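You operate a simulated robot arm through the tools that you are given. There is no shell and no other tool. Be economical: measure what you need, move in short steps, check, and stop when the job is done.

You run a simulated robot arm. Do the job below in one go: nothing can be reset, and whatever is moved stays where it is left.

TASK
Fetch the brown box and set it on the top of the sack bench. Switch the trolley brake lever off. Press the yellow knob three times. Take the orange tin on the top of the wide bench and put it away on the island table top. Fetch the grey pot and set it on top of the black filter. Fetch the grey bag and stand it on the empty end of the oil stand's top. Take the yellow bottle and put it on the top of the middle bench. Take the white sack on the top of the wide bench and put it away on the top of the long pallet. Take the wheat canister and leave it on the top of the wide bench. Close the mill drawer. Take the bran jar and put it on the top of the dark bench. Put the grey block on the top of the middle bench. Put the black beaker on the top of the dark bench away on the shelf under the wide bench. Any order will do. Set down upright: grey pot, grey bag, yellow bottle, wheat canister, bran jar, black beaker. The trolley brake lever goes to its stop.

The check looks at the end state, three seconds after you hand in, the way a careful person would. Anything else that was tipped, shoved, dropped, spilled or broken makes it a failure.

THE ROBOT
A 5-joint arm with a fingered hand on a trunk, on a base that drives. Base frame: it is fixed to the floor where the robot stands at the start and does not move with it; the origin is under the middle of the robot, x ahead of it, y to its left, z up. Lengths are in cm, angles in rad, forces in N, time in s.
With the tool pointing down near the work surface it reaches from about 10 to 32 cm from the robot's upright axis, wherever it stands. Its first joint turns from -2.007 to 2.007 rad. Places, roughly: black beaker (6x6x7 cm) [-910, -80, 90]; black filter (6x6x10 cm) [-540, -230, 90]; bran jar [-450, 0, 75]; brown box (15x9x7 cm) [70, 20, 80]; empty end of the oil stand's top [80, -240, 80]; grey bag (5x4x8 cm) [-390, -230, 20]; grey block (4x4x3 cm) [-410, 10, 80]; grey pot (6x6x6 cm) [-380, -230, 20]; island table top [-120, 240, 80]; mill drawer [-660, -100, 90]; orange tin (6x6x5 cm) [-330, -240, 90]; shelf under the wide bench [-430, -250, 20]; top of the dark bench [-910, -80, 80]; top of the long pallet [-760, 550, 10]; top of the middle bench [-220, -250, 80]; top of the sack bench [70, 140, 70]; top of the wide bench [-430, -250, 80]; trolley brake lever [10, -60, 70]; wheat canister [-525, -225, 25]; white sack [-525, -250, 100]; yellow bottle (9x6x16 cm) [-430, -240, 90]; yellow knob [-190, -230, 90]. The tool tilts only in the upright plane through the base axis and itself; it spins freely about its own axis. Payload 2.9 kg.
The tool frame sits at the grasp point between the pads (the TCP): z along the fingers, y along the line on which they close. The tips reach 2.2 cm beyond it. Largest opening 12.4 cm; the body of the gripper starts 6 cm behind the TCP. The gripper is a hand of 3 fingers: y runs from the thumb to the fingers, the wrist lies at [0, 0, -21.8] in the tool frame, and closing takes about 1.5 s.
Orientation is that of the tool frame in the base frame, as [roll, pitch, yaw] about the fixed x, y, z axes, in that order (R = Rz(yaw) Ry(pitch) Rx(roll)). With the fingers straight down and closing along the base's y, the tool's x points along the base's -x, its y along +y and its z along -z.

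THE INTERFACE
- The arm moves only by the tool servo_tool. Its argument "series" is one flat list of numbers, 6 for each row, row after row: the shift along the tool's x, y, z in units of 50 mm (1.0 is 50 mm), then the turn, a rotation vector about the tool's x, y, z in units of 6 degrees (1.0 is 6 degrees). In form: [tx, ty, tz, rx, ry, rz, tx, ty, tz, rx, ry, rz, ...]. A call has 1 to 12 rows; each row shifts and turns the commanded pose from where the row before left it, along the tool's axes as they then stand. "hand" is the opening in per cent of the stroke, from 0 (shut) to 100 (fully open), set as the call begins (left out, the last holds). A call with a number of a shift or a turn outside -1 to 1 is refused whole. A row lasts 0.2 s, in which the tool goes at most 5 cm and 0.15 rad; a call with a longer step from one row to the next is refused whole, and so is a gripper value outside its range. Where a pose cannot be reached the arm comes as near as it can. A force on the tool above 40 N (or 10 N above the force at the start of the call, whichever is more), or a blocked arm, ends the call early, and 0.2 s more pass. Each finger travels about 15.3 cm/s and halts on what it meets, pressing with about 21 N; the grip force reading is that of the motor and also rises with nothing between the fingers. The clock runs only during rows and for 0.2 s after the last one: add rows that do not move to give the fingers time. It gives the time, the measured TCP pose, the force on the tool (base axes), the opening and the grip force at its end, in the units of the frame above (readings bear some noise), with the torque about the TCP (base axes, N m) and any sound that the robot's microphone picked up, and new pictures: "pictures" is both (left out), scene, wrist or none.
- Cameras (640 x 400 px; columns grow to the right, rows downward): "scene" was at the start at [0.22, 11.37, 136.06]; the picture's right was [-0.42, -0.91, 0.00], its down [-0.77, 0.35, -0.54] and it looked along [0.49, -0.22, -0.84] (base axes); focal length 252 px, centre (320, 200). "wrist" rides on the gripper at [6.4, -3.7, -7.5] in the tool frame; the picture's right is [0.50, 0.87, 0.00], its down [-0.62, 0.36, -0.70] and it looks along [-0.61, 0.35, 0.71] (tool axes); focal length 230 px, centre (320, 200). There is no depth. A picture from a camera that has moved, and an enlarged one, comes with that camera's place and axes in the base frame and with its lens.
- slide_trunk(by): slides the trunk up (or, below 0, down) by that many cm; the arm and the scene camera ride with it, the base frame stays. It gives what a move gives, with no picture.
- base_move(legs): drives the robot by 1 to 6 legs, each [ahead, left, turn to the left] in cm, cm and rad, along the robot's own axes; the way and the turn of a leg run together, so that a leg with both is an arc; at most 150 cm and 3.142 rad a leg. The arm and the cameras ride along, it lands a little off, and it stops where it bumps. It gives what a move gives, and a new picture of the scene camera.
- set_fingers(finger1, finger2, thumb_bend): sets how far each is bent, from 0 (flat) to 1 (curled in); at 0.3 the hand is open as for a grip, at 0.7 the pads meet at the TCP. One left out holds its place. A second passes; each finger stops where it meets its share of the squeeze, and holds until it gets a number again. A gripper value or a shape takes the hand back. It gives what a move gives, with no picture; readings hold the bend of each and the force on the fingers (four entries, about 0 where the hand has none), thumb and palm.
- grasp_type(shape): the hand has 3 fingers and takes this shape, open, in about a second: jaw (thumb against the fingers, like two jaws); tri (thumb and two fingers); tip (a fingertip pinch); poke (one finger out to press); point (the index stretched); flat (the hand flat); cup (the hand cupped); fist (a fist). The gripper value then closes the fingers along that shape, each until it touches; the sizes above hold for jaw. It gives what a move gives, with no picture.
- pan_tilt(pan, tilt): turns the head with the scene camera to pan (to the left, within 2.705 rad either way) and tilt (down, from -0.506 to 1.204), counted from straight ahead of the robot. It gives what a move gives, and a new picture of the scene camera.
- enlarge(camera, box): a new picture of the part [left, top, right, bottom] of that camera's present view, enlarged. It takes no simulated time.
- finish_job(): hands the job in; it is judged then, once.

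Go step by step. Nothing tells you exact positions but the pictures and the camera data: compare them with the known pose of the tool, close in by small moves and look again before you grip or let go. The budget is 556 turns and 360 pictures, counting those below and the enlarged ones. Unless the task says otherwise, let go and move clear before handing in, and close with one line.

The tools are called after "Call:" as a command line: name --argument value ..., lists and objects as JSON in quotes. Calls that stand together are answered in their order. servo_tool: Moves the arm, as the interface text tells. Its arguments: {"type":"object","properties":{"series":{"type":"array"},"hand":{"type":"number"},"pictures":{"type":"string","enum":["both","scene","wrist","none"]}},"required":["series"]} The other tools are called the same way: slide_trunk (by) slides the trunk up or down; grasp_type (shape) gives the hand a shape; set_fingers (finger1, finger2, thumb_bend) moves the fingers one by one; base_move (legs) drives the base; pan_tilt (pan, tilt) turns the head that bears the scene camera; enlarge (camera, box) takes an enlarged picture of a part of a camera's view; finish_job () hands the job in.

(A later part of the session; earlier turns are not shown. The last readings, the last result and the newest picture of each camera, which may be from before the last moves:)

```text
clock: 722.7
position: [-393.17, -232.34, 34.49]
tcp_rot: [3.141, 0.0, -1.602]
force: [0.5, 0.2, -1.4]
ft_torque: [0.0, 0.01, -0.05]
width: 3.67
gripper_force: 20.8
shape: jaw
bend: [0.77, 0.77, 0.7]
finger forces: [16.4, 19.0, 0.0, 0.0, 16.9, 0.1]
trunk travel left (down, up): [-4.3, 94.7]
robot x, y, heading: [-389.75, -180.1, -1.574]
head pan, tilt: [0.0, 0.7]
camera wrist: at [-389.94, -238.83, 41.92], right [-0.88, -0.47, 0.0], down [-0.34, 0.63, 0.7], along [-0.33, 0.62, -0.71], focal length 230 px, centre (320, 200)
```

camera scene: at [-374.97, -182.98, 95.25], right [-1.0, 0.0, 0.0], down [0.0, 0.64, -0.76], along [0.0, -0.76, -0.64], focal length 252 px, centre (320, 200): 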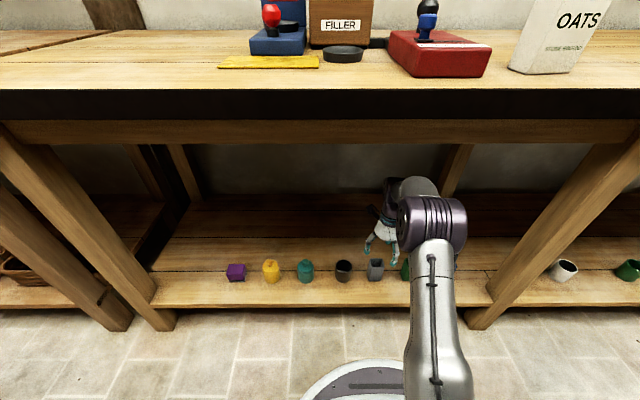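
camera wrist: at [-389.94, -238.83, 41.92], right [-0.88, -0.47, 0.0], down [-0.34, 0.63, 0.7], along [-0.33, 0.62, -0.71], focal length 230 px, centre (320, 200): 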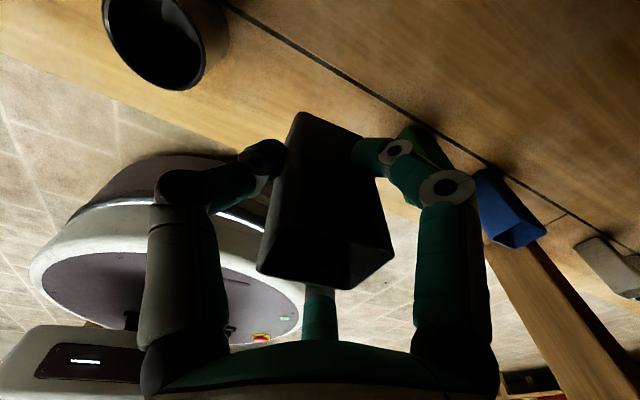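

The bag is held. I back out, raise the trunk and drive along the aisle to the oil stand.

Call:
base_move --legs '[[-34, 0, 0]]'

Call:
slide_trunk --by 40

Call:
slide_trunk --by 34

Call:
base_move --legs '[[0, 145, 0], [0, 145, 0], [0, 85, 0]]'

Call:
pan_tilt --pan 0.7 --tilt 0.5

```text
clock: 725.0
position: [-393.13, -197.96, 34.36]
tcp_rot: [-3.141, -0.001, -1.602]
force: [0.0, -0.3, 0.0]
ft_torque: [-0.01, -0.01, -0.01]
width: 3.68
gripper_force: 21.0
shape: jaw
bend: [0.77, 0.77, 0.7]
finger forces: [16.5, 19.0, 0.0, 0.0, 16.9, 0.0]
trunk travel left (down, up): [-4.3, 94.7]
robot x, y, heading: [-389.27, -145.77, -1.569]
head pan, tilt: [0.0, 0.7]
camera scene: at [-374.88, -148.75, 95.25], right [-1.0, 0.0, 0.0], down [0.0, 0.64, -0.76], along [0.0, -0.76, -0.64], focal length 252 px, centre (320, 200)
```

scene: 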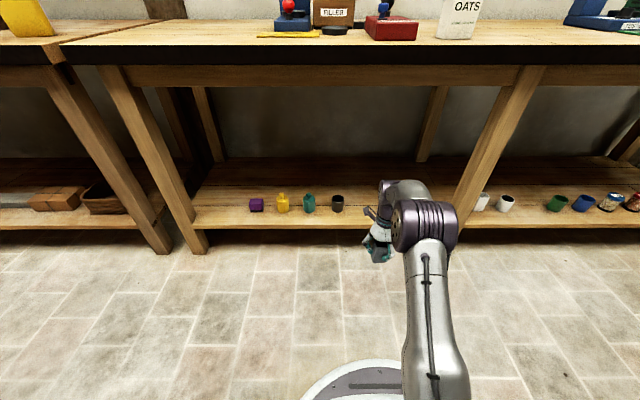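

```text
clock: 728.8
position: [-393.2, -197.96, 74.46]
tcp_rot: [3.141, 0.001, -1.602]
force: [-0.2, 0.8, -1.2]
ft_torque: [-0.02, 0.0, 0.0]
width: 3.67
gripper_force: 21.0
shape: jaw
bend: [0.77, 0.77, 0.7]
finger forces: [16.4, 19.0, 0.1, 0.0, 16.8, 0.0]
trunk travel left (down, up): [-44.3, 54.7]
robot x, y, heading: [-389.48, -145.72, -1.575]
head pan, tilt: [0.0, 0.7]
```

```text
clock: 732.1
position: [-393.09, -197.96, 108.43]
tcp_rot: [-3.141, 0.001, -1.602]
force: [-0.2, -0.5, -1.0]
ft_torque: [0.0, -0.01, 0.01]
width: 3.66
gripper_force: 21.2
shape: jaw
bend: [0.77, 0.77, 0.7]
finger forces: [16.5, 19.1, 0.1, 0.1, 16.9, 0.0]
trunk travel left (down, up): [-78.3, 20.7]
robot x, y, heading: [-389.33, -146.32, -1.576]
head pan, tilt: [0.0, 0.7]
```

```text
clock: 750.1
position: [-19.97, -195.74, 108.45]
tcp_rot: [3.141, 0.0, -1.59]
force: [0.2, 0.5, -1.1]
ft_torque: [0.02, -0.01, 0.03]
width: 3.66
gripper_force: 21.2
shape: jaw
bend: [0.77, 0.77, 0.7]
finger forces: [16.5, 18.9, 0.1, 0.0, 16.9, 0.0]
trunk travel left (down, up): [-78.3, 20.7]
robot x, y, heading: [-16.51, -143.45, -1.561]
head pan, tilt: [0.0, 0.7]
camera scene: at [-2.21, -146.23, 169.25], right [-1.0, -0.01, 0.0], down [-0.01, 0.64, -0.76], along [0.01, -0.76, -0.64], focal length 252 px, centre (320, 200)
```

scene: 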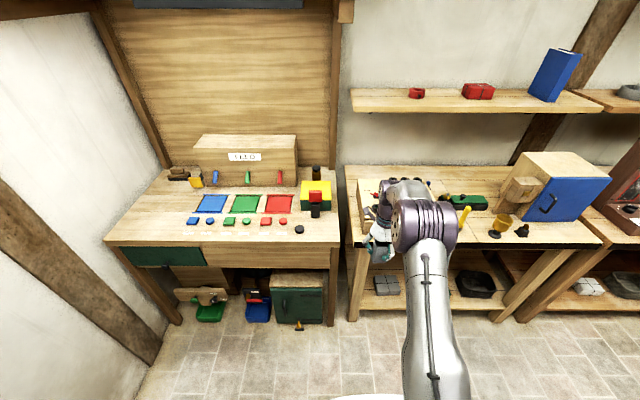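

```text
clock: 751.2
position: [-20.05, -195.64, 108.38]
tcp_rot: [3.141, -0.002, -1.59]
force: [0.1, 0.1, -0.7]
ft_torque: [0.01, 0.0, 0.02]
width: 3.66
gripper_force: 21.4
shape: jaw
bend: [0.77, 0.77, 0.7]
finger forces: [16.5, 19.0, 0.1, 0.1, 16.9, 0.0]
trunk travel left (down, up): [-78.3, 20.7]
robot x, y, heading: [-16.69, -143.49, -1.562]
head pan, tilt: [0.7, 0.499]
camera scene: at [3.62, -144.65, 171.01], right [-0.76, -0.65, 0.0], down [-0.31, 0.36, -0.88], along [0.57, -0.67, -0.48], focal length 252 px, centre (320, 200)
```

scene: 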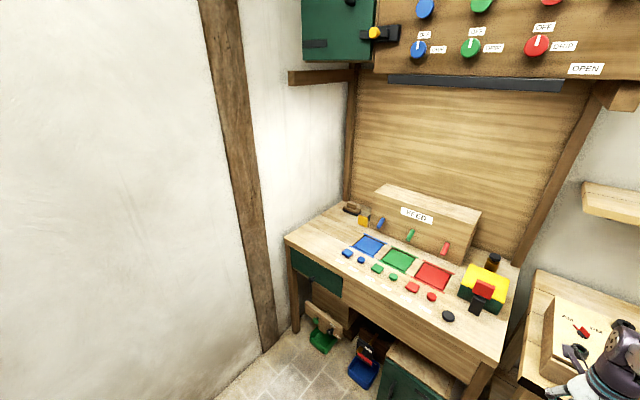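

I see the FEED bench in the corner at about the stated oil-stand place. I zoom to identify the oil stand and its empty end.

Call:
enlarge --camera "scene" --box '[280, 180, 540, 350]'

Call:
pan_tilt --pan 0.5 --tilt 0.8

Call:
enlarge --camera "scene" --box '[150, 170, 420, 360]'

```text
2.35 times, centred on (410, 265) of scene
camera zoom: at [3.62, -144.65, 171.01], right [-0.76, -0.65, 0.0], down [-0.31, 0.36, -0.88], along [0.57, -0.67, -0.48], focal length 594 px, centre (108, 47)
```

zoom: 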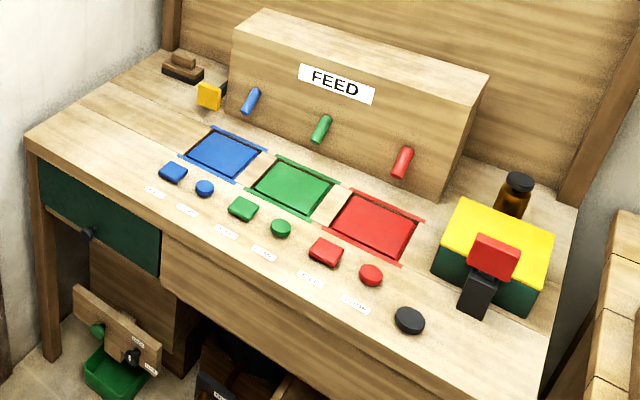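

```text
clock: 752.0
position: [-19.94, -195.62, 108.37]
tcp_rot: [3.141, 0.0, -1.59]
force: [-0.3, -0.5, -0.3]
ft_torque: [0.02, 0.02, -0.03]
width: 3.67
gripper_force: 20.7
shape: jaw
bend: [0.77, 0.77, 0.7]
finger forces: [16.5, 19.0, 0.0, 0.0, 16.8, 0.0]
trunk travel left (down, up): [-78.3, 20.7]
robot x, y, heading: [-16.65, -143.63, -1.561]
head pan, tilt: [0.499, 0.799]
camera scene: at [1.63, -144.78, 168.43], right [-0.87, -0.49, 0.0], down [-0.35, 0.63, -0.7], along [0.34, -0.61, -0.72], focal length 252 px, centre (320, 200)
```

scene: 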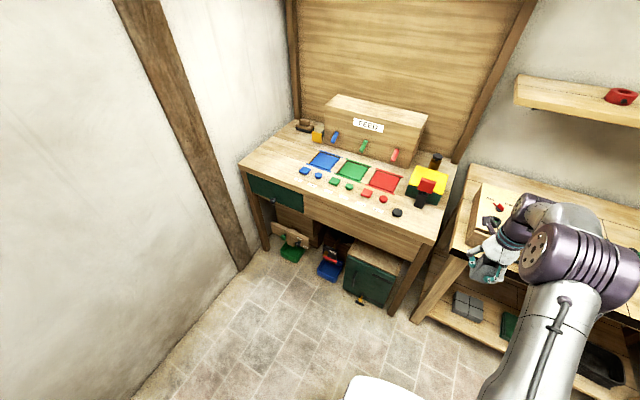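

```text
2.11 times, centred on (285, 265) of scene
camera zoom: at [1.63, -144.78, 168.43], right [-0.87, -0.49, 0.0], down [-0.35, 0.63, -0.7], along [0.34, -0.61, -0.72], focal length 531 px, centre (394, 63)
```

zoom: 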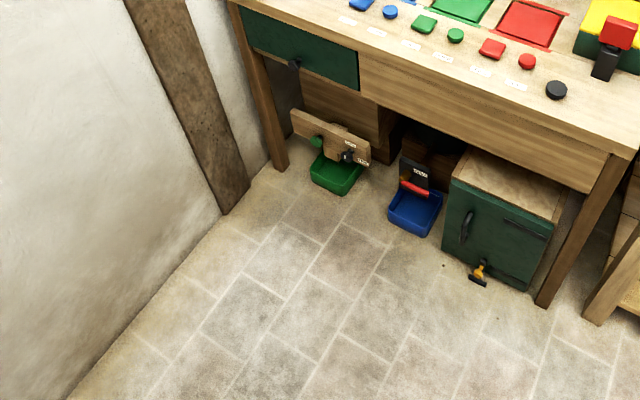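

The "empty end" is the left end of this bench, free around (80,-237). The wall is near, so I place the robot at x≈60 and reach leftward.

Call:
base_move --legs '[[18, 0, -0.009], [0, 76, 0]]'

Call:
pan_tilt --pan 0.3 --tilt 0.9

```text
clock: 757.2
position: [56.63, -213.04, 108.34]
tcp_rot: [3.141, -0.001, -1.589]
force: [-0.7, 0.3, -1.7]
ft_torque: [-0.03, 0.02, -0.03]
width: 3.63
gripper_force: 21.2
shape: jaw
bend: [0.77, 0.77, 0.7]
finger forces: [16.5, 19.0, 0.0, 0.0, 16.8, 0.0]
trunk travel left (down, up): [-78.3, 20.7]
robot x, y, heading: [59.79, -161.14, -1.561]
head pan, tilt: [0.499, 0.799]
camera scene: at [78.13, -162.16, 168.42], right [-0.87, -0.49, 0.0], down [-0.35, 0.63, -0.7], along [0.34, -0.61, -0.72], focal length 252 px, centre (320, 200)
```

scene: 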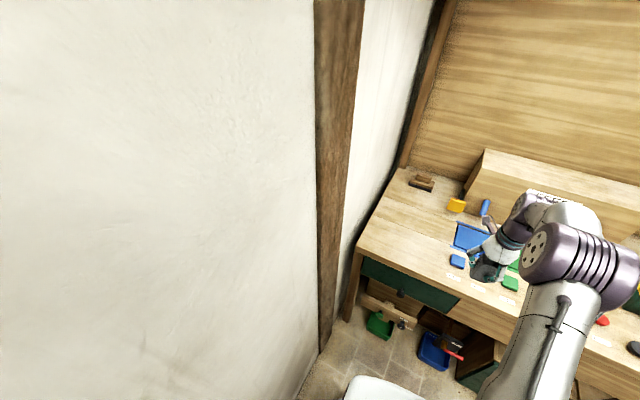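

```text
clock: 758.0
position: [56.61, -213.17, 108.37]
tcp_rot: [3.14, -0.001, -1.588]
force: [-0.8, 0.4, -2.0]
ft_torque: [0.03, -0.03, 0.06]
width: 3.66
gripper_force: 20.9
shape: jaw
bend: [0.77, 0.77, 0.7]
finger forces: [16.4, 19.0, 0.0, 0.0, 16.9, 0.0]
trunk travel left (down, up): [-78.3, 20.7]
robot x, y, heading: [59.95, -160.4, -1.562]
head pan, tilt: [0.3, 0.901]
camera scene: at [76.5, -162.3, 167.63], right [-0.95, -0.31, 0.0], down [-0.24, 0.75, -0.62], along [0.19, -0.59, -0.78], focal length 252 px, centre (320, 200)
```

scene: 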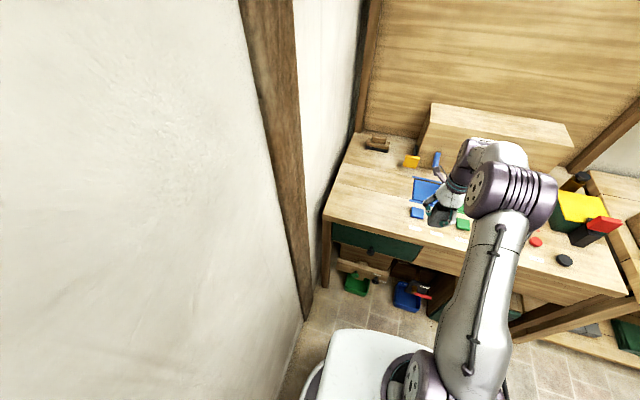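

Call:
base_move --legs '[[21, 0, -0.009]]'

Call:
servo_tool --series '[0, -0.8, 0, 0, 0, 0, 0, -0.8, 0, 0, 0, 0, 0, -0.8, 0, 0, 0, 0, 0, -0.8, 0, 0, 0, 0, 0, -0.8, 0, 0, 0, 0, 0, 0, 0, 0, 0, 0]'

```text
clock: 759.6
position: [56.31, -233.92, 108.39]
tcp_rot: [3.141, -0.001, -1.598]
force: [-0.4, -0.7, -0.9]
ft_torque: [0.03, 0.01, -0.04]
width: 3.69
gripper_force: 20.6
shape: jaw
bend: [0.77, 0.77, 0.7]
finger forces: [16.6, 19.1, 0.0, 0.1, 16.9, 0.0]
trunk travel left (down, up): [-78.3, 20.7]
robot x, y, heading: [59.91, -181.91, -1.569]
head pan, tilt: [0.3, 0.901]
camera scene: at [76.62, -183.39, 167.63], right [-0.95, -0.3, 0.0], down [-0.23, 0.75, -0.62], along [0.19, -0.59, -0.78], focal length 252 px, centre (320, 200)
```

scene: 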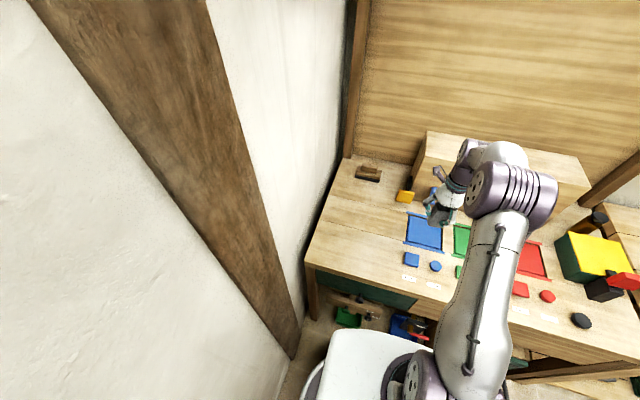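

```text
clock: 761.0
position: [75.92, -234.44, 108.53]
tcp_rot: [3.14, 0.0, -1.597]
force: [0.3, -0.4, -1.6]
ft_torque: [-0.01, -0.02, 0.0]
width: 3.64
gripper_force: 21.2
shape: jaw
bend: [0.77, 0.77, 0.7]
finger forces: [16.6, 19.0, 0.0, 0.0, 16.7, 0.0]
trunk travel left (down, up): [-78.3, 20.7]
robot x, y, heading: [60.05, -181.99, -1.57]
head pan, tilt: [0.3, 0.901]
camera scene: at [76.54, -183.34, 167.64], right [-0.95, -0.3, 0.0], down [-0.23, 0.75, -0.62], along [0.19, -0.59, -0.78], focal length 252 px, centre (320, 200)
camera wrist: at [79.38, -241.08, 116.02], right [-0.88, -0.48, 0.0], down [-0.34, 0.63, 0.7], along [-0.33, 0.62, -0.71], focal length 230 px, centre (320, 200)
```

scene: 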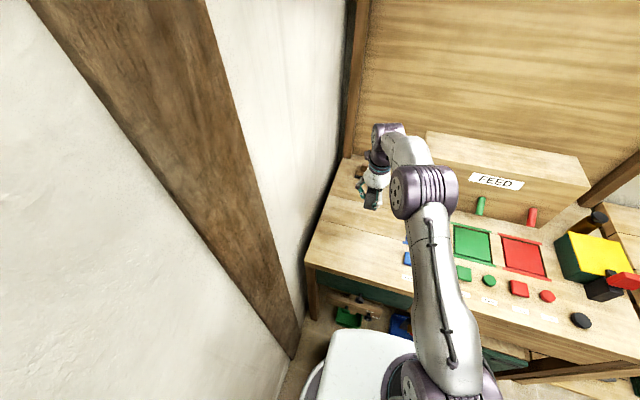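
wrist: 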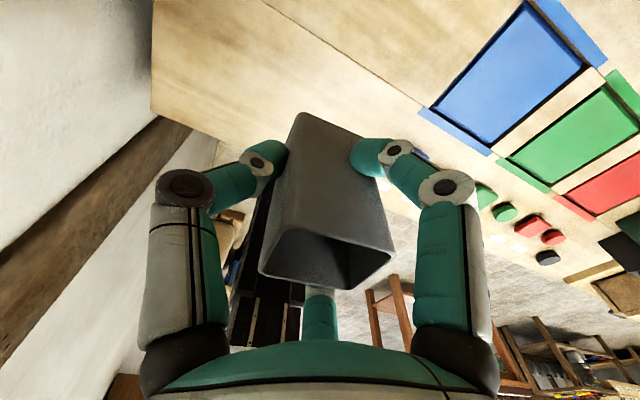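

The bag hangs over the empty left end. I lower it to contact.

Call:
servo_tool --series '[0, 0, 0.8, 0, 0, 0, 0, 0, 0.8, 0, 0, 0, 0, 0, 0.8, 0, 0, 0, 0, 0, 0.5, 0, 0, 0, 0, 0, 0.2, 0, 0, 0, 0, 0, 0, 0, 0, 0]'

Call:
servo_tool --series '[0, 0, 0.12, 0, 0, 0, 0, 0, 0.12, 0, 0, 0, 0, 0, 0.12, 0, 0, 0, 0, 0, 0.12, 0, 0, 0, 0, 0, 0.12, 0, 0, 0, 0, 0, 0.12, 0, 0, 0, 0, 0, 0.12, 0, 0, 0, 0, 0, 0.12, 0, 0, 0]' --pictures "wrist"

```text
clock: 762.4
position: [76.24, -234.46, 92.88]
tcp_rot: [-3.14, -0.002, -1.596]
force: [-0.2, -0.2, -0.3]
ft_torque: [0.03, 0.0, -0.01]
width: 3.64
gripper_force: 20.2
shape: jaw
bend: [0.77, 0.77, 0.7]
finger forces: [16.8, 19.4, 0.1, 0.0, 16.0, 0.0]
trunk travel left (down, up): [-78.3, 20.7]
robot x, y, heading: [60.09, -182.14, -1.57]
head pan, tilt: [0.3, 0.901]
camera scene: at [76.64, -183.37, 167.63], right [-0.95, -0.3, 0.0], down [-0.23, 0.75, -0.62], along [0.19, -0.59, -0.78], focal length 252 px, centre (320, 200)
camera wrist: at [79.65, -241.05, 100.36], right [-0.88, -0.48, 0.0], down [-0.34, 0.63, 0.7], along [-0.33, 0.62, -0.71], focal length 230 px, centre (320, 200)
```

scene: 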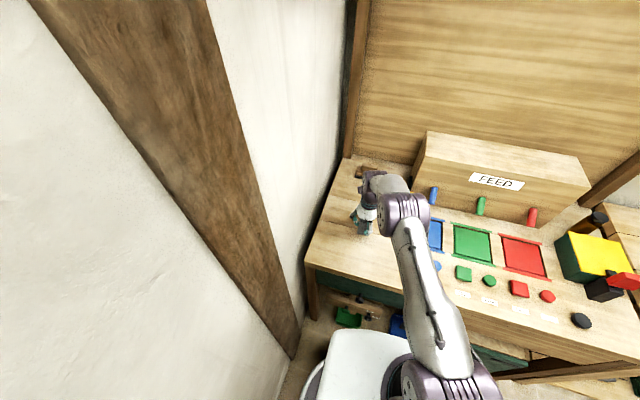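
wrist: 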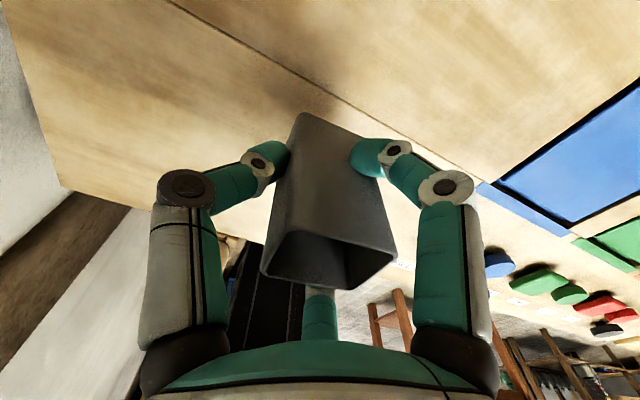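

```text
clock: 764.1
position: [76.44, -234.51, 89.21]
tcp_rot: [-3.136, -0.015, -1.592]
force: [1.8, 5.8, 23.0]
ft_torque: [0.2, 0.09, 0.02]
width: 3.87
gripper_force: 20.9
shape: jaw
bend: [0.78, 0.78, 0.73]
finger forces: [19.8, 25.3, 0.0, 0.0, 18.9, 0.0]
trunk travel left (down, up): [-78.3, 20.7]
robot x, y, heading: [59.93, -181.72, -1.569]
head pan, tilt: [0.3, 0.901]
stopped in row 8: the force on the tool passed its limit at 41 N (the readings are from after the stop); the commanded pose is now the measured one
camera wrist: at [79.87, -240.98, 96.82], right [-0.88, -0.48, 0.0], down [-0.35, 0.64, 0.69], along [-0.33, 0.6, -0.72], focal length 230 px, centre (320, 200)
```

wrist: 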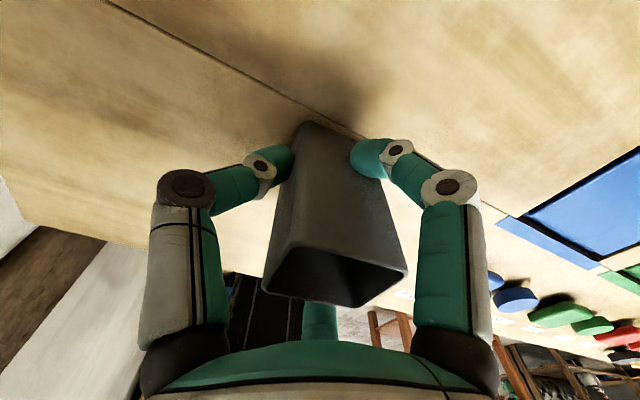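

Call:
servo_tool --series '[0, 0, -0.07, 0, 0, 0]' --pictures "none"

Call:
set_fingers --finger1 0.46 --finger2 0.46 --thumb_bend 0.46

Call:
servo_tool --series '[0, 0, -0.3, 0, 0, 0, 0, 0, -0.6, 0, 0, 0, 0, 0, -0.8, 0, 0, 0, 0, 0, -1, 0, 0, 0, 0, 0, -1, 0, 0, 0]'

Call:
enlarge --camera "scene" --box '[290, 140, 450, 290]'

```text
clock: 764.5
position: [76.62, -234.49, 89.32]
tcp_rot: [-3.139, -0.012, -1.596]
force: [1.9, 3.0, 13.5]
ft_torque: [0.11, 0.03, 0.01]
width: 3.86
gripper_force: 20.5
shape: jaw
bend: [0.78, 0.78, 0.73]
finger forces: [20.5, 23.6, 0.0, 0.1, 16.7, 0.0]
trunk travel left (down, up): [-78.3, 20.7]
robot x, y, heading: [60.05, -181.98, -1.565]
head pan, tilt: [0.3, 0.901]
```

```text
clock: 765.5
position: [76.62, -234.68, 89.18]
tcp_rot: [-3.139, -0.011, -1.596]
force: [-0.2, 0.4, 0.1]
ft_torque: [-0.01, -0.01, -0.01]
width: 5.98
gripper_force: 0.0
shape: fingers
bend: [0.46, 0.46, 0.46]
finger forces: [0.1, 0.0, 0.1, 0.1, 0.0, 0.0]
trunk travel left (down, up): [-78.3, 20.7]
robot x, y, heading: [59.66, -182.06, -1.567]
head pan, tilt: [0.3, 0.901]
```

```text
clock: 766.7
position: [76.63, -234.41, 107.7]
tcp_rot: [-3.138, -0.012, -1.596]
force: [-0.4, -0.6, 0.4]
ft_torque: [-0.01, 0.01, 0.0]
width: 6.01
gripper_force: 0.1
shape: fingers
bend: [0.46, 0.46, 0.46]
finger forces: [0.0, 0.1, 0.0, 0.1, 0.0, 0.0]
trunk travel left (down, up): [-78.3, 20.7]
robot x, y, heading: [60.04, -182.15, -1.568]
head pan, tilt: [0.3, 0.901]
camera scene: at [76.6, -183.26, 167.63], right [-0.95, -0.3, 0.0], down [-0.23, 0.75, -0.62], along [0.19, -0.59, -0.78], focal length 252 px, centre (320, 200)
camera wrist: at [79.93, -240.96, 115.28], right [-0.88, -0.48, 0.0], down [-0.34, 0.63, 0.69], along [-0.33, 0.61, -0.72], focal length 230 px, centre (320, 200)
```

scene: 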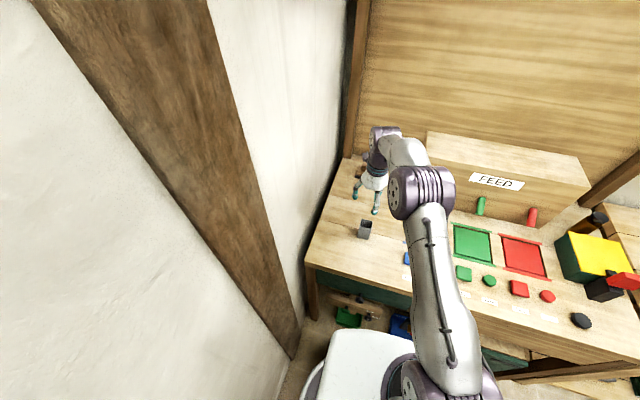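
wrist: 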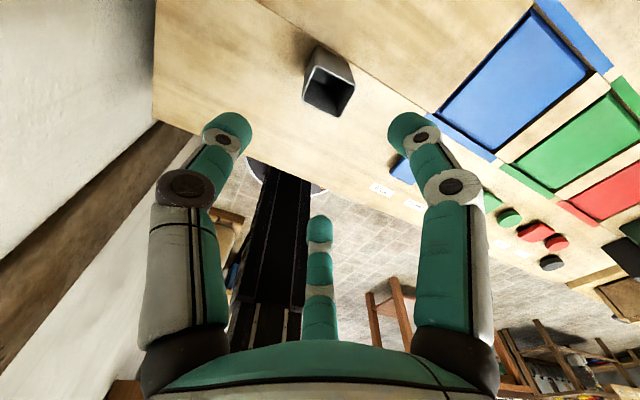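

```text
2.67 times, centred on (370, 215) of scene
camera zoom: at [76.6, -183.26, 167.63], right [-0.95, -0.3, 0.0], down [-0.23, 0.75, -0.62], along [0.19, -0.59, -0.78], focal length 673 px, centre (187, 160)
```

zoom: 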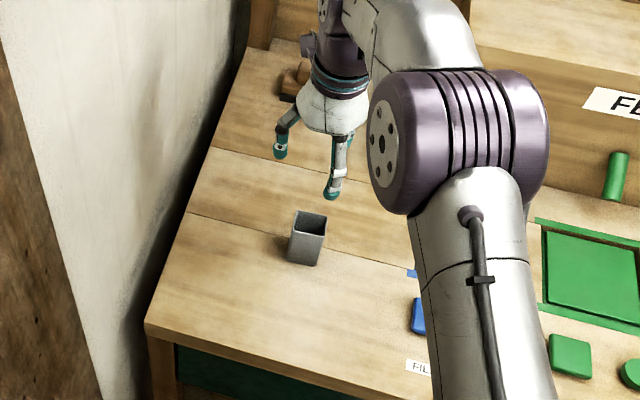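

The bag stands on the empty end. Next the wheat canister on the shelf under the wide bench's right part. I recentre the arm, back off, and drive there.

Call:
servo_tool --series '[0, 0.8, 0, 0, 0.1, 0, 0, 0.8, 0, 0, 0, 0, 0, 0.8, 0, 0, 0, 0, 0, 0.8, 0, 0, 0, 0, -0.6, 0.5, 0, 0, 0, 0, -0.8, 0, 0, 0, 0, 0, -0.8, 0, 0, 0, 0, 0]' --pictures "none"

Call:
base_move --legs '[[-20, 0, 0], [-18, -40, 0], [0, -140, 0], [0, -140, 0], [0, -140, 0], [0, -120, 0]]'

Call:
pan_tilt --pan 0.0 --tilt 0.7

```text
clock: 768.3
position: [58.21, -222.99, 107.46]
tcp_rot: [-3.141, -0.022, -1.596]
force: [0.3, 0.3, 0.1]
ft_torque: [-0.01, -0.04, 0.0]
width: 6.02
gripper_force: 0.1
shape: fingers
bend: [0.46, 0.46, 0.46]
finger forces: [0.0, 0.1, 0.0, 0.0, 0.1, 0.0]
trunk travel left (down, up): [-78.3, 20.7]
robot x, y, heading: [59.69, -181.93, -1.567]
head pan, tilt: [0.3, 0.901]
```

```text
clock: 797.5
position: [-520.61, -180.15, 107.48]
tcp_rot: [-3.141, -0.019, -1.624]
force: [-0.4, 0.0, 0.2]
ft_torque: [0.02, -0.04, -0.02]
width: 6.02
gripper_force: 0.1
shape: fingers
bend: [0.46, 0.46, 0.46]
finger forces: [0.1, 0.0, 0.0, 0.0, 0.0, 0.0]
trunk travel left (down, up): [-78.3, 20.7]
robot x, y, heading: [-517.94, -139.34, -1.597]
head pan, tilt: [0.3, 0.901]
camera scene: at [-500.98, -140.95, 167.63], right [-0.96, -0.27, 0.0], down [-0.21, 0.75, -0.62], along [0.17, -0.6, -0.78], focal length 252 px, centre (320, 200)
```

scene: 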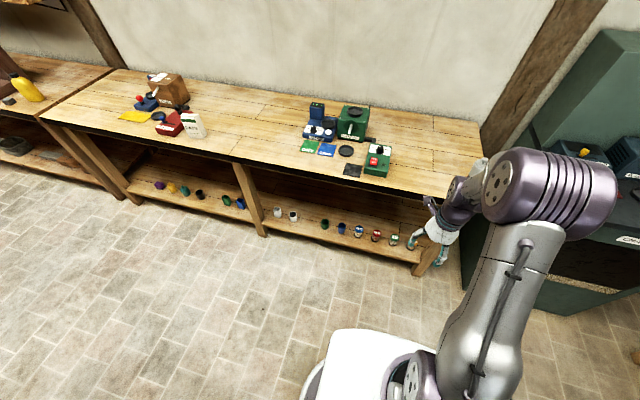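

```text
clock: 798.3
position: [-520.56, -180.03, 107.48]
tcp_rot: [-3.14, -0.021, -1.625]
force: [-0.3, 0.2, 0.6]
ft_torque: [-0.01, -0.01, -0.01]
width: 6.05
gripper_force: 0.0
shape: fingers
bend: [0.46, 0.46, 0.46]
finger forces: [0.1, 0.1, 0.0, 0.1, 0.0, 0.0]
trunk travel left (down, up): [-78.3, 20.7]
robot x, y, heading: [-517.76, -139.29, -1.595]
head pan, tilt: [0.0, 0.7]
camera scene: at [-503.22, -142.17, 169.24], right [-1.0, 0.02, 0.0], down [0.02, 0.64, -0.76], along [-0.02, -0.76, -0.64], focal length 252 px, centre (320, 200)
```

scene: 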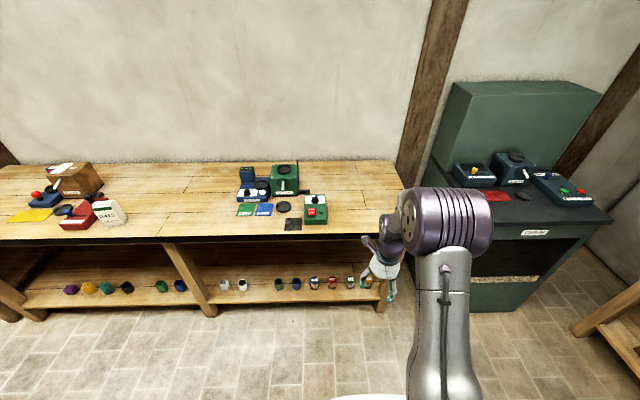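

Call:
enlarge --camera "scene" --box '[200, 250, 400, 310]'

```text
3.20 times, centred on (300, 280) of scene
camera zoom: at [-503.22, -142.17, 169.24], right [-1.0, 0.02, 0.0], down [0.02, 0.64, -0.76], along [-0.02, -0.76, -0.64], focal length 808 px, centre (384, -56)
```

zoom: 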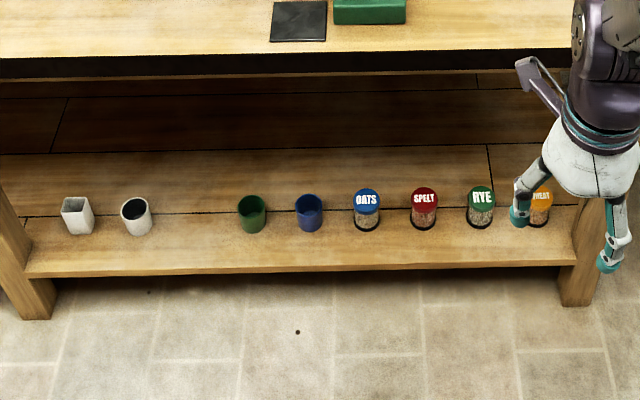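

WHEAT is the orange-lidded canister at the far right, about (-536.4,-232), next to the bench leg. I lower the trunk here and approach from the left so the elbow stays clear of the leg.

Call:
base_move --legs '[[0, 0, 0.025]]'

Call:
slide_trunk --by -40

Call:
slide_trunk --by -34

Call:
base_move --legs '[[30, 0, 0]]'

Call:
pan_tilt --pan -0.1 --tilt 0.7

```text
clock: 799.0
position: [-519.59, -180.17, 107.37]
tcp_rot: [3.141, -0.02, -1.599]
force: [-0.3, 0.2, -0.8]
ft_torque: [-0.02, 0.02, 0.04]
width: 6.03
gripper_force: 0.1
shape: fingers
bend: [0.46, 0.46, 0.46]
finger forces: [0.0, 0.1, 0.0, 0.0, 0.0, 0.0]
trunk travel left (down, up): [-78.3, 20.7]
robot x, y, heading: [-517.67, -139.03, -1.567]
head pan, tilt: [0.0, 0.7]
camera scene: at [-503.2, -141.83, 169.25], right [-1.0, 0.0, 0.0], down [0.0, 0.64, -0.76], along [0.0, -0.76, -0.64], focal length 252 px, centre (320, 200)
```

scene: 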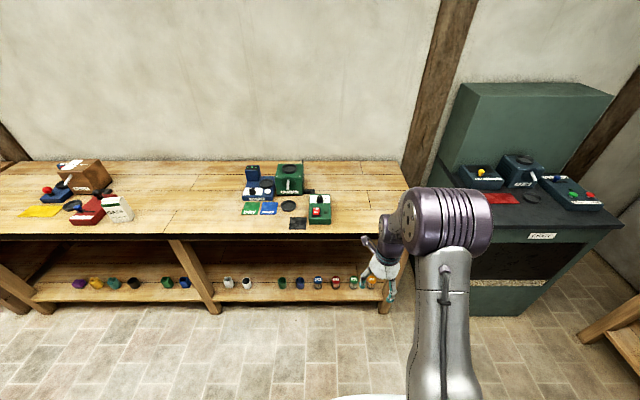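

```text
clock: 802.9
position: [-519.63, -180.24, 67.38]
tcp_rot: [-3.141, -0.021, -1.598]
force: [0.0, -0.1, -0.7]
ft_torque: [-0.01, 0.0, 0.03]
width: 6.04
gripper_force: 0.0
shape: fingers
bend: [0.46, 0.46, 0.46]
finger forces: [0.0, 0.0, 0.0, 0.0, 0.0, 0.1]
trunk travel left (down, up): [-38.3, 60.7]
robot x, y, heading: [-517.65, -138.86, -1.568]
head pan, tilt: [0.0, 0.7]
```

```text
clock: 806.2
position: [-519.57, -180.24, 33.48]
tcp_rot: [-3.14, -0.021, -1.598]
force: [-0.6, 0.1, 0.3]
ft_torque: [0.0, 0.01, -0.01]
width: 6.03
gripper_force: 0.2
shape: fingers
bend: [0.46, 0.46, 0.46]
finger forces: [0.1, 0.1, 0.0, 0.0, 0.0, 0.0]
trunk travel left (down, up): [-4.3, 94.7]
robot x, y, heading: [-517.48, -138.95, -1.573]
head pan, tilt: [0.0, 0.7]
```

```text
clock: 808.3
position: [-519.32, -210.6, 33.43]
tcp_rot: [-3.141, -0.021, -1.594]
force: [0.4, 0.4, -0.1]
ft_torque: [0.0, 0.01, 0.0]
width: 6.05
gripper_force: 0.1
shape: fingers
bend: [0.46, 0.46, 0.46]
finger forces: [0.0, 0.0, 0.0, 0.0, 0.0, 0.0]
trunk travel left (down, up): [-4.3, 94.7]
robot x, y, heading: [-517.17, -169.32, -1.565]
head pan, tilt: [0.0, 0.7]
camera scene: at [-503.12, -172.18, 95.25], right [-1.0, 0.0, 0.0], down [0.0, 0.64, -0.76], along [0.0, -0.76, -0.64], focal length 252 px, centre (320, 200)
```

scene: 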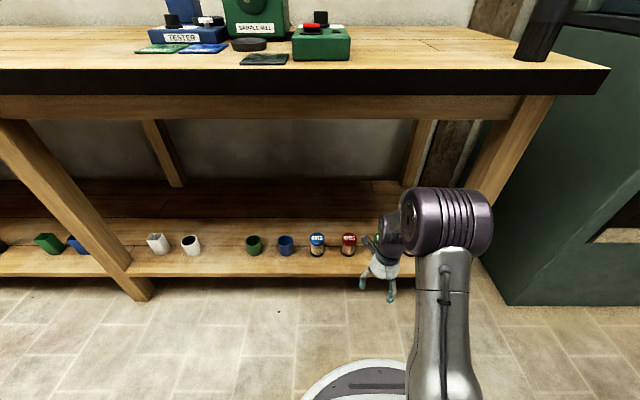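

```text
clock: 808.9
position: [-519.31, -210.52, 33.41]
tcp_rot: [3.141, -0.019, -1.596]
force: [0.2, -0.8, 0.5]
ft_torque: [-0.03, 0.0, 0.01]
width: 6.03
gripper_force: 0.2
shape: fingers
bend: [0.46, 0.46, 0.46]
finger forces: [0.0, 0.0, 0.1, 0.0, 0.1, 0.0]
trunk travel left (down, up): [-4.3, 94.7]
robot x, y, heading: [-517.87, -169.23, -1.564]
head pan, tilt: [-0.099, 0.7]
camera scene: at [-503.96, -172.14, 95.25], right [-1.0, 0.1, 0.0], down [0.06, 0.64, -0.76], along [-0.07, -0.76, -0.64], focal length 252 px, centre (320, 200)
```

scene: 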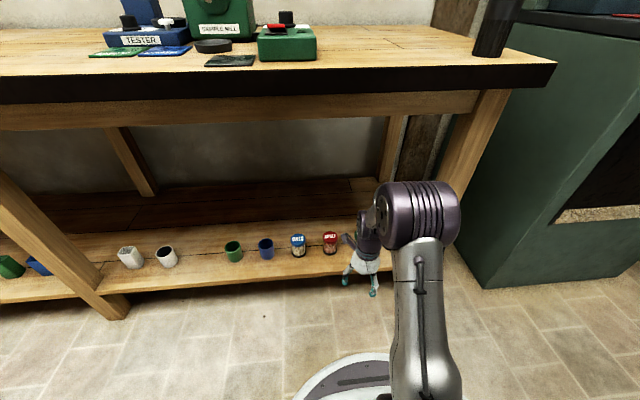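

Call:
base_move --legs '[[13, 0, 0]]'

Call:
servo_tool --series '[0, 0, -0.4, 0, -0.2, 0, 0.34, 0.66, 0, 0, 0, 0, 0.34, 0.66, 0, 0, 0, 0, 0.34, 0.66, 0, 0, 0, 0, 0.34, 0.66, 0, 0, 0, 0, 0.25, 0.5, 0, 0, 0, 0, 0, 0, 0, 0, 0, 0]'

```text
clock: 810.2
position: [-519.45, -223.83, 33.44]
tcp_rot: [3.141, -0.02, -1.595]
force: [0.2, 0.1, -0.3]
ft_torque: [0.02, 0.0, 0.0]
width: 6.02
gripper_force: 0.0
shape: fingers
bend: [0.46, 0.46, 0.46]
finger forces: [0.0, 0.1, 0.0, 0.0, 0.0, 0.0]
trunk travel left (down, up): [-4.3, 94.7]
robot x, y, heading: [-517.65, -183.02, -1.568]
head pan, tilt: [-0.099, 0.7]
camera scene: at [-503.93, -185.41, 95.25], right [-1.0, 0.1, 0.0], down [0.06, 0.64, -0.76], along [-0.07, -0.76, -0.64], focal length 252 px, centre (320, 200)
```

scene: 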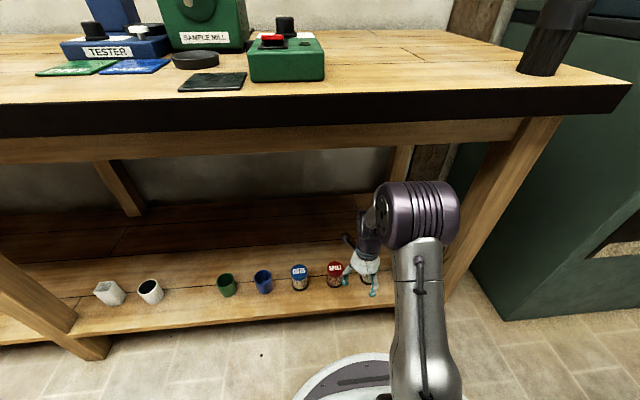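

```text
clock: 811.8
position: [-535.36, -231.47, 35.44]
tcp_rot: [3.141, 0.0, -1.595]
force: [0.2, -0.2, -0.2]
ft_torque: [0.03, 0.0, -0.02]
width: 6.02
gripper_force: 0.1
shape: fingers
bend: [0.46, 0.46, 0.46]
finger forces: [0.1, 0.1, 0.0, 0.0, 0.0, 0.0]
trunk travel left (down, up): [-4.3, 94.7]
robot x, y, heading: [-517.45, -182.71, -1.569]
head pan, tilt: [-0.099, 0.7]
camera scene: at [-503.94, -185.42, 95.25], right [-1.0, 0.1, 0.0], down [0.06, 0.64, -0.76], along [-0.07, -0.76, -0.64], focal length 252 px, centre (320, 200)
camera wrist: at [-531.89, -238.07, 42.94], right [-0.88, -0.48, 0.0], down [-0.34, 0.63, 0.7], along [-0.34, 0.62, -0.71], focal length 230 px, centre (320, 200)
```

scene: 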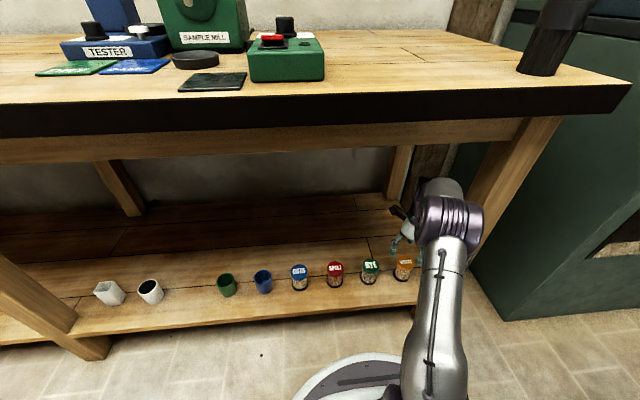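
wrist: 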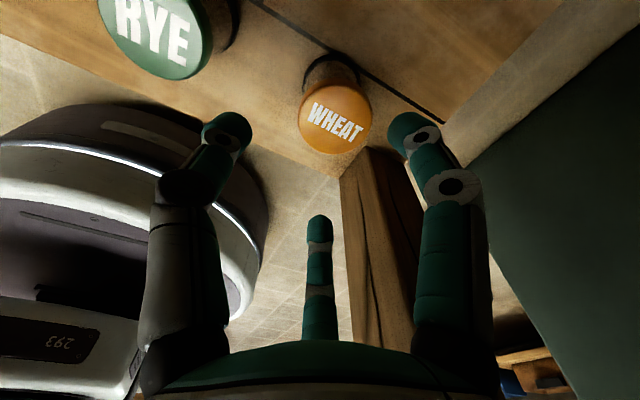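

Call:
servo_tool --series '[0.16, 0.18, 0.3, 0, 0, 0, 0, 0, 0.5, 0, 0, 0, 0, 0, 0.5, 0, 0, 0, 0, 0, 0.5, 0, 0, 0, 0, 0, 0.4, 0, 0, 0, 0, 0, 0, 0, 0, 0]' --pictures "wrist"

```text
clock: 813.2
position: [-536.29, -232.14, 24.28]
tcp_rot: [-3.14, -0.001, -1.598]
force: [0.5, -0.7, 0.5]
ft_torque: [-0.01, 0.01, 0.01]
width: 6.0
gripper_force: 0.1
shape: fingers
bend: [0.46, 0.46, 0.46]
finger forces: [0.0, 0.1, 0.1, 0.0, 0.0, 0.0]
trunk travel left (down, up): [-4.3, 94.7]
robot x, y, heading: [-517.25, -182.82, -1.568]
head pan, tilt: [-0.099, 0.7]
camera wrist: at [-532.83, -238.82, 31.83], right [-0.88, -0.48, 0.0], down [-0.34, 0.63, 0.7], along [-0.34, 0.62, -0.71], focal length 230 px, centre (320, 200)
```

wrist: 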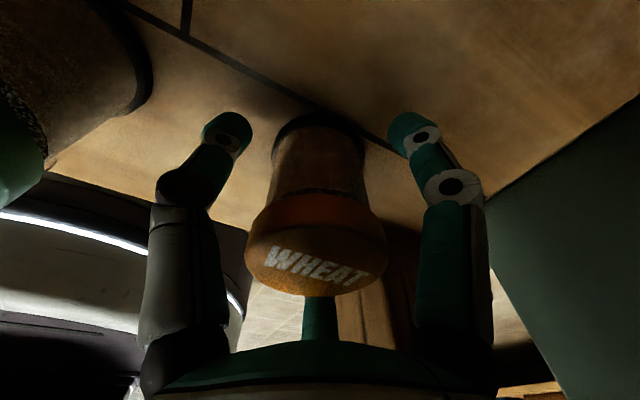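

Centred on the wheat canister. Closing and lifting.

Call:
servo_tool --series '[0, 0, 0, 0, 0, 0, 0, 0, 0, 0, 0, 0, 0, 0, 0, 0, 0, 0, 0, 0, 0, 0, 0, 0, 0, 0, 0, 0, 0, 0, 0, 0, 0, 0, 0, 0, 0, 0, 0, 0, 0, 0]' --hand 0 --pictures "none"

Call:
servo_tool --series '[0, 0, -0.3, 0, 0, 0, 0, 0, -0.5, 0, 0, 0, 0, 0, -0.6, 0, 0, 0, 0, 0, -0.6, 0, 0, 0, 0, 0, 0, 0, 0, 0]' --pictures "wrist"

```text
clock: 814.8
position: [-536.34, -232.23, 24.38]
tcp_rot: [-3.141, 0.0, -1.594]
force: [0.0, 0.9, 0.8]
ft_torque: [-0.04, 0.01, -0.01]
width: 4.51
gripper_force: 21.3
shape: jaw
bend: [0.77, 0.39, 0.7]
finger forces: [18.8, 19.1, 0.1, 0.1, 18.7, 0.1]
trunk travel left (down, up): [-4.3, 94.7]
robot x, y, heading: [-517.45, -182.82, -1.569]
head pan, tilt: [-0.099, 0.7]
```

```text
clock: 816.0
position: [-536.39, -232.09, 34.32]
tcp_rot: [-3.141, 0.0, -1.596]
force: [-0.7, 1.0, -2.4]
ft_torque: [-0.01, -0.03, -0.01]
width: 4.52
gripper_force: 21.0
shape: jaw
bend: [0.77, 0.39, 0.7]
finger forces: [18.8, 19.4, 0.0, 0.0, 18.8, 0.0]
trunk travel left (down, up): [-4.3, 94.7]
robot x, y, heading: [-517.4, -182.94, -1.571]
head pan, tilt: [-0.099, 0.7]
camera wrist: at [-532.91, -238.73, 41.92], right [-0.88, -0.48, 0.0], down [-0.34, 0.63, 0.7], along [-0.34, 0.62, -0.71], focal length 230 px, centre (320, 200)
```

wrist: 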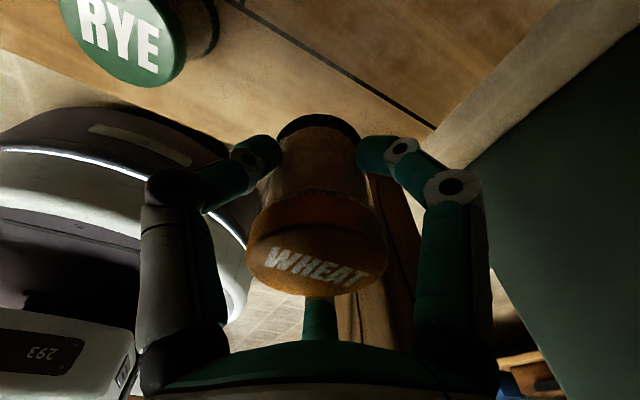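

Held. I raise it a bit more, swing left over the other canisters, then back out.

Call:
servo_tool --series '[0, 0, -0.6, 0, 0, 0, -0.1, -0.68, 0, 0, 0, 0, -0.1, -0.68, 0, 0, 0, 0, -0.1, -0.68, 0, 0, 0, 0, -0.1, -0.68, 0, 0, 0, 0, -0.1, -0.5, 0, 0, 0, 0, 0, 0, 0, 0, 0, 0]' --pictures "scene"

Call:
base_move --legs '[[-38, 0, 0]]'

Call:
slide_trunk --by 40

Call:
slide_trunk --by 34

Call:
pan_tilt --pan 0.2 --tilt 0.7

```text
clock: 817.6
position: [-520.07, -230.1, 37.6]
tcp_rot: [3.141, 0.002, -1.597]
force: [-0.5, 0.3, -1.5]
ft_torque: [0.01, 0.0, -0.04]
width: 4.5
gripper_force: 21.5
shape: jaw
bend: [0.77, 0.39, 0.7]
finger forces: [18.9, 19.3, 0.1, 0.1, 18.5, 0.1]
trunk travel left (down, up): [-4.3, 94.7]
robot x, y, heading: [-517.76, -182.49, -1.57]
head pan, tilt: [-0.099, 0.7]
camera scene: at [-503.94, -185.44, 95.25], right [-1.0, 0.1, 0.0], down [0.06, 0.64, -0.76], along [-0.07, -0.76, -0.64], focal length 252 px, centre (320, 200)
```

scene: 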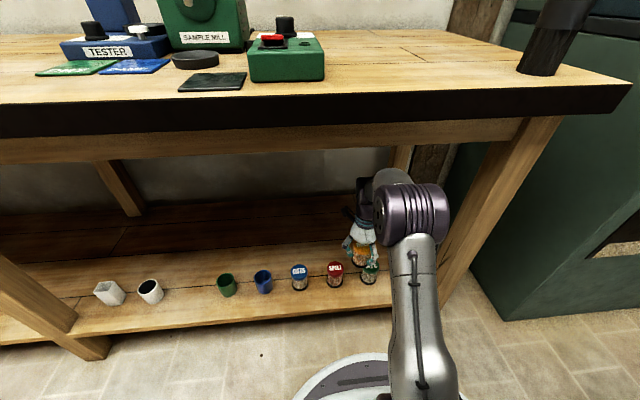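

```text
clock: 820.0
position: [-520.42, -191.87, 37.5]
tcp_rot: [3.141, 0.002, -1.601]
force: [-0.4, 0.8, -1.6]
ft_torque: [-0.01, -0.06, 0.05]
width: 4.5
gripper_force: 21.0
shape: jaw
bend: [0.77, 0.39, 0.7]
finger forces: [19.0, 19.4, 0.1, 0.0, 18.6, 0.0]
trunk travel left (down, up): [-4.3, 94.7]
robot x, y, heading: [-517.73, -144.93, -1.57]
head pan, tilt: [-0.099, 0.7]
camera scene: at [-503.94, -147.26, 95.25], right [-0.99, 0.1, 0.0], down [0.07, 0.64, -0.76], along [-0.08, -0.76, -0.64], focal length 252 px, centre (320, 200)
```

scene: 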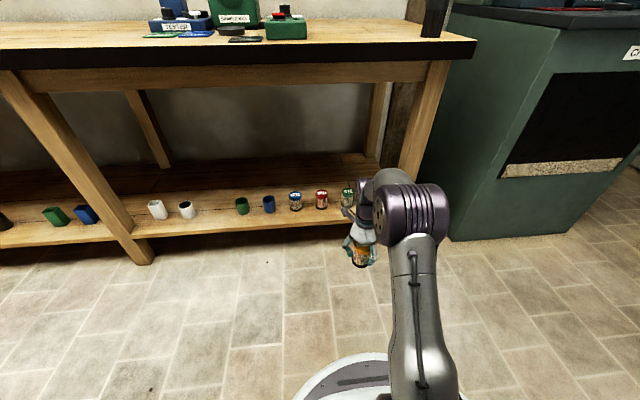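

```text
clock: 823.9
position: [-520.33, -191.77, 77.51]
tcp_rot: [-3.141, 0.0, -1.601]
force: [0.0, 0.0, -2.8]
ft_torque: [0.0, 0.01, -0.03]
width: 4.51
gripper_force: 21.4
shape: jaw
bend: [0.77, 0.39, 0.7]
finger forces: [18.8, 19.4, 0.0, 0.1, 18.6, 0.1]
trunk travel left (down, up): [-44.3, 54.7]
robot x, y, heading: [-517.58, -144.52, -1.572]
head pan, tilt: [-0.099, 0.7]
```

```text
clock: 827.2
position: [-520.39, -191.9, 111.51]
tcp_rot: [3.141, 0.004, -1.6]
force: [0.9, -0.3, -1.6]
ft_torque: [0.02, 0.02, 0.03]
width: 4.5
gripper_force: 21.0
shape: jaw
bend: [0.77, 0.39, 0.7]
finger forces: [18.9, 19.4, 0.1, 0.1, 18.6, 0.1]
trunk travel left (down, up): [-78.3, 20.7]
robot x, y, heading: [-517.75, -144.31, -1.572]
head pan, tilt: [-0.099, 0.7]
```

```text
clock: 828.0
position: [-520.31, -191.97, 111.47]
tcp_rot: [-3.141, 0.003, -1.599]
force: [-0.1, 0.7, -2.2]
ft_torque: [0.0, -0.02, 0.01]
width: 4.53
gripper_force: 20.7
shape: jaw
bend: [0.77, 0.39, 0.7]
finger forces: [18.8, 19.4, 0.1, 0.0, 18.6, 0.0]
trunk travel left (down, up): [-78.3, 20.7]
robot x, y, heading: [-517.62, -144.26, -1.572]
head pan, tilt: [0.201, 0.7]
camera scene: at [-501.42, -147.15, 169.25], right [-0.98, -0.2, 0.0], down [-0.13, 0.63, -0.76], along [0.15, -0.75, -0.64], focal length 252 px, centre (320, 200)
```

scene: 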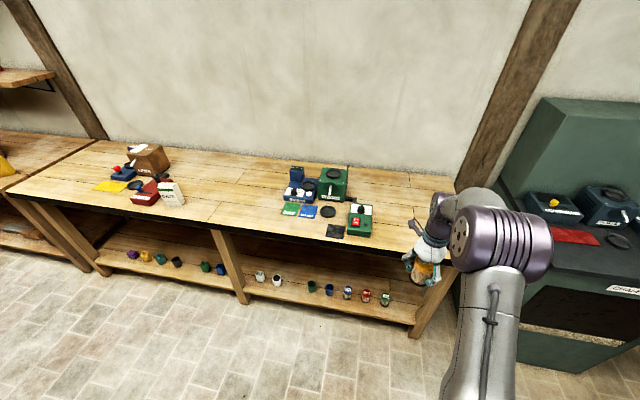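

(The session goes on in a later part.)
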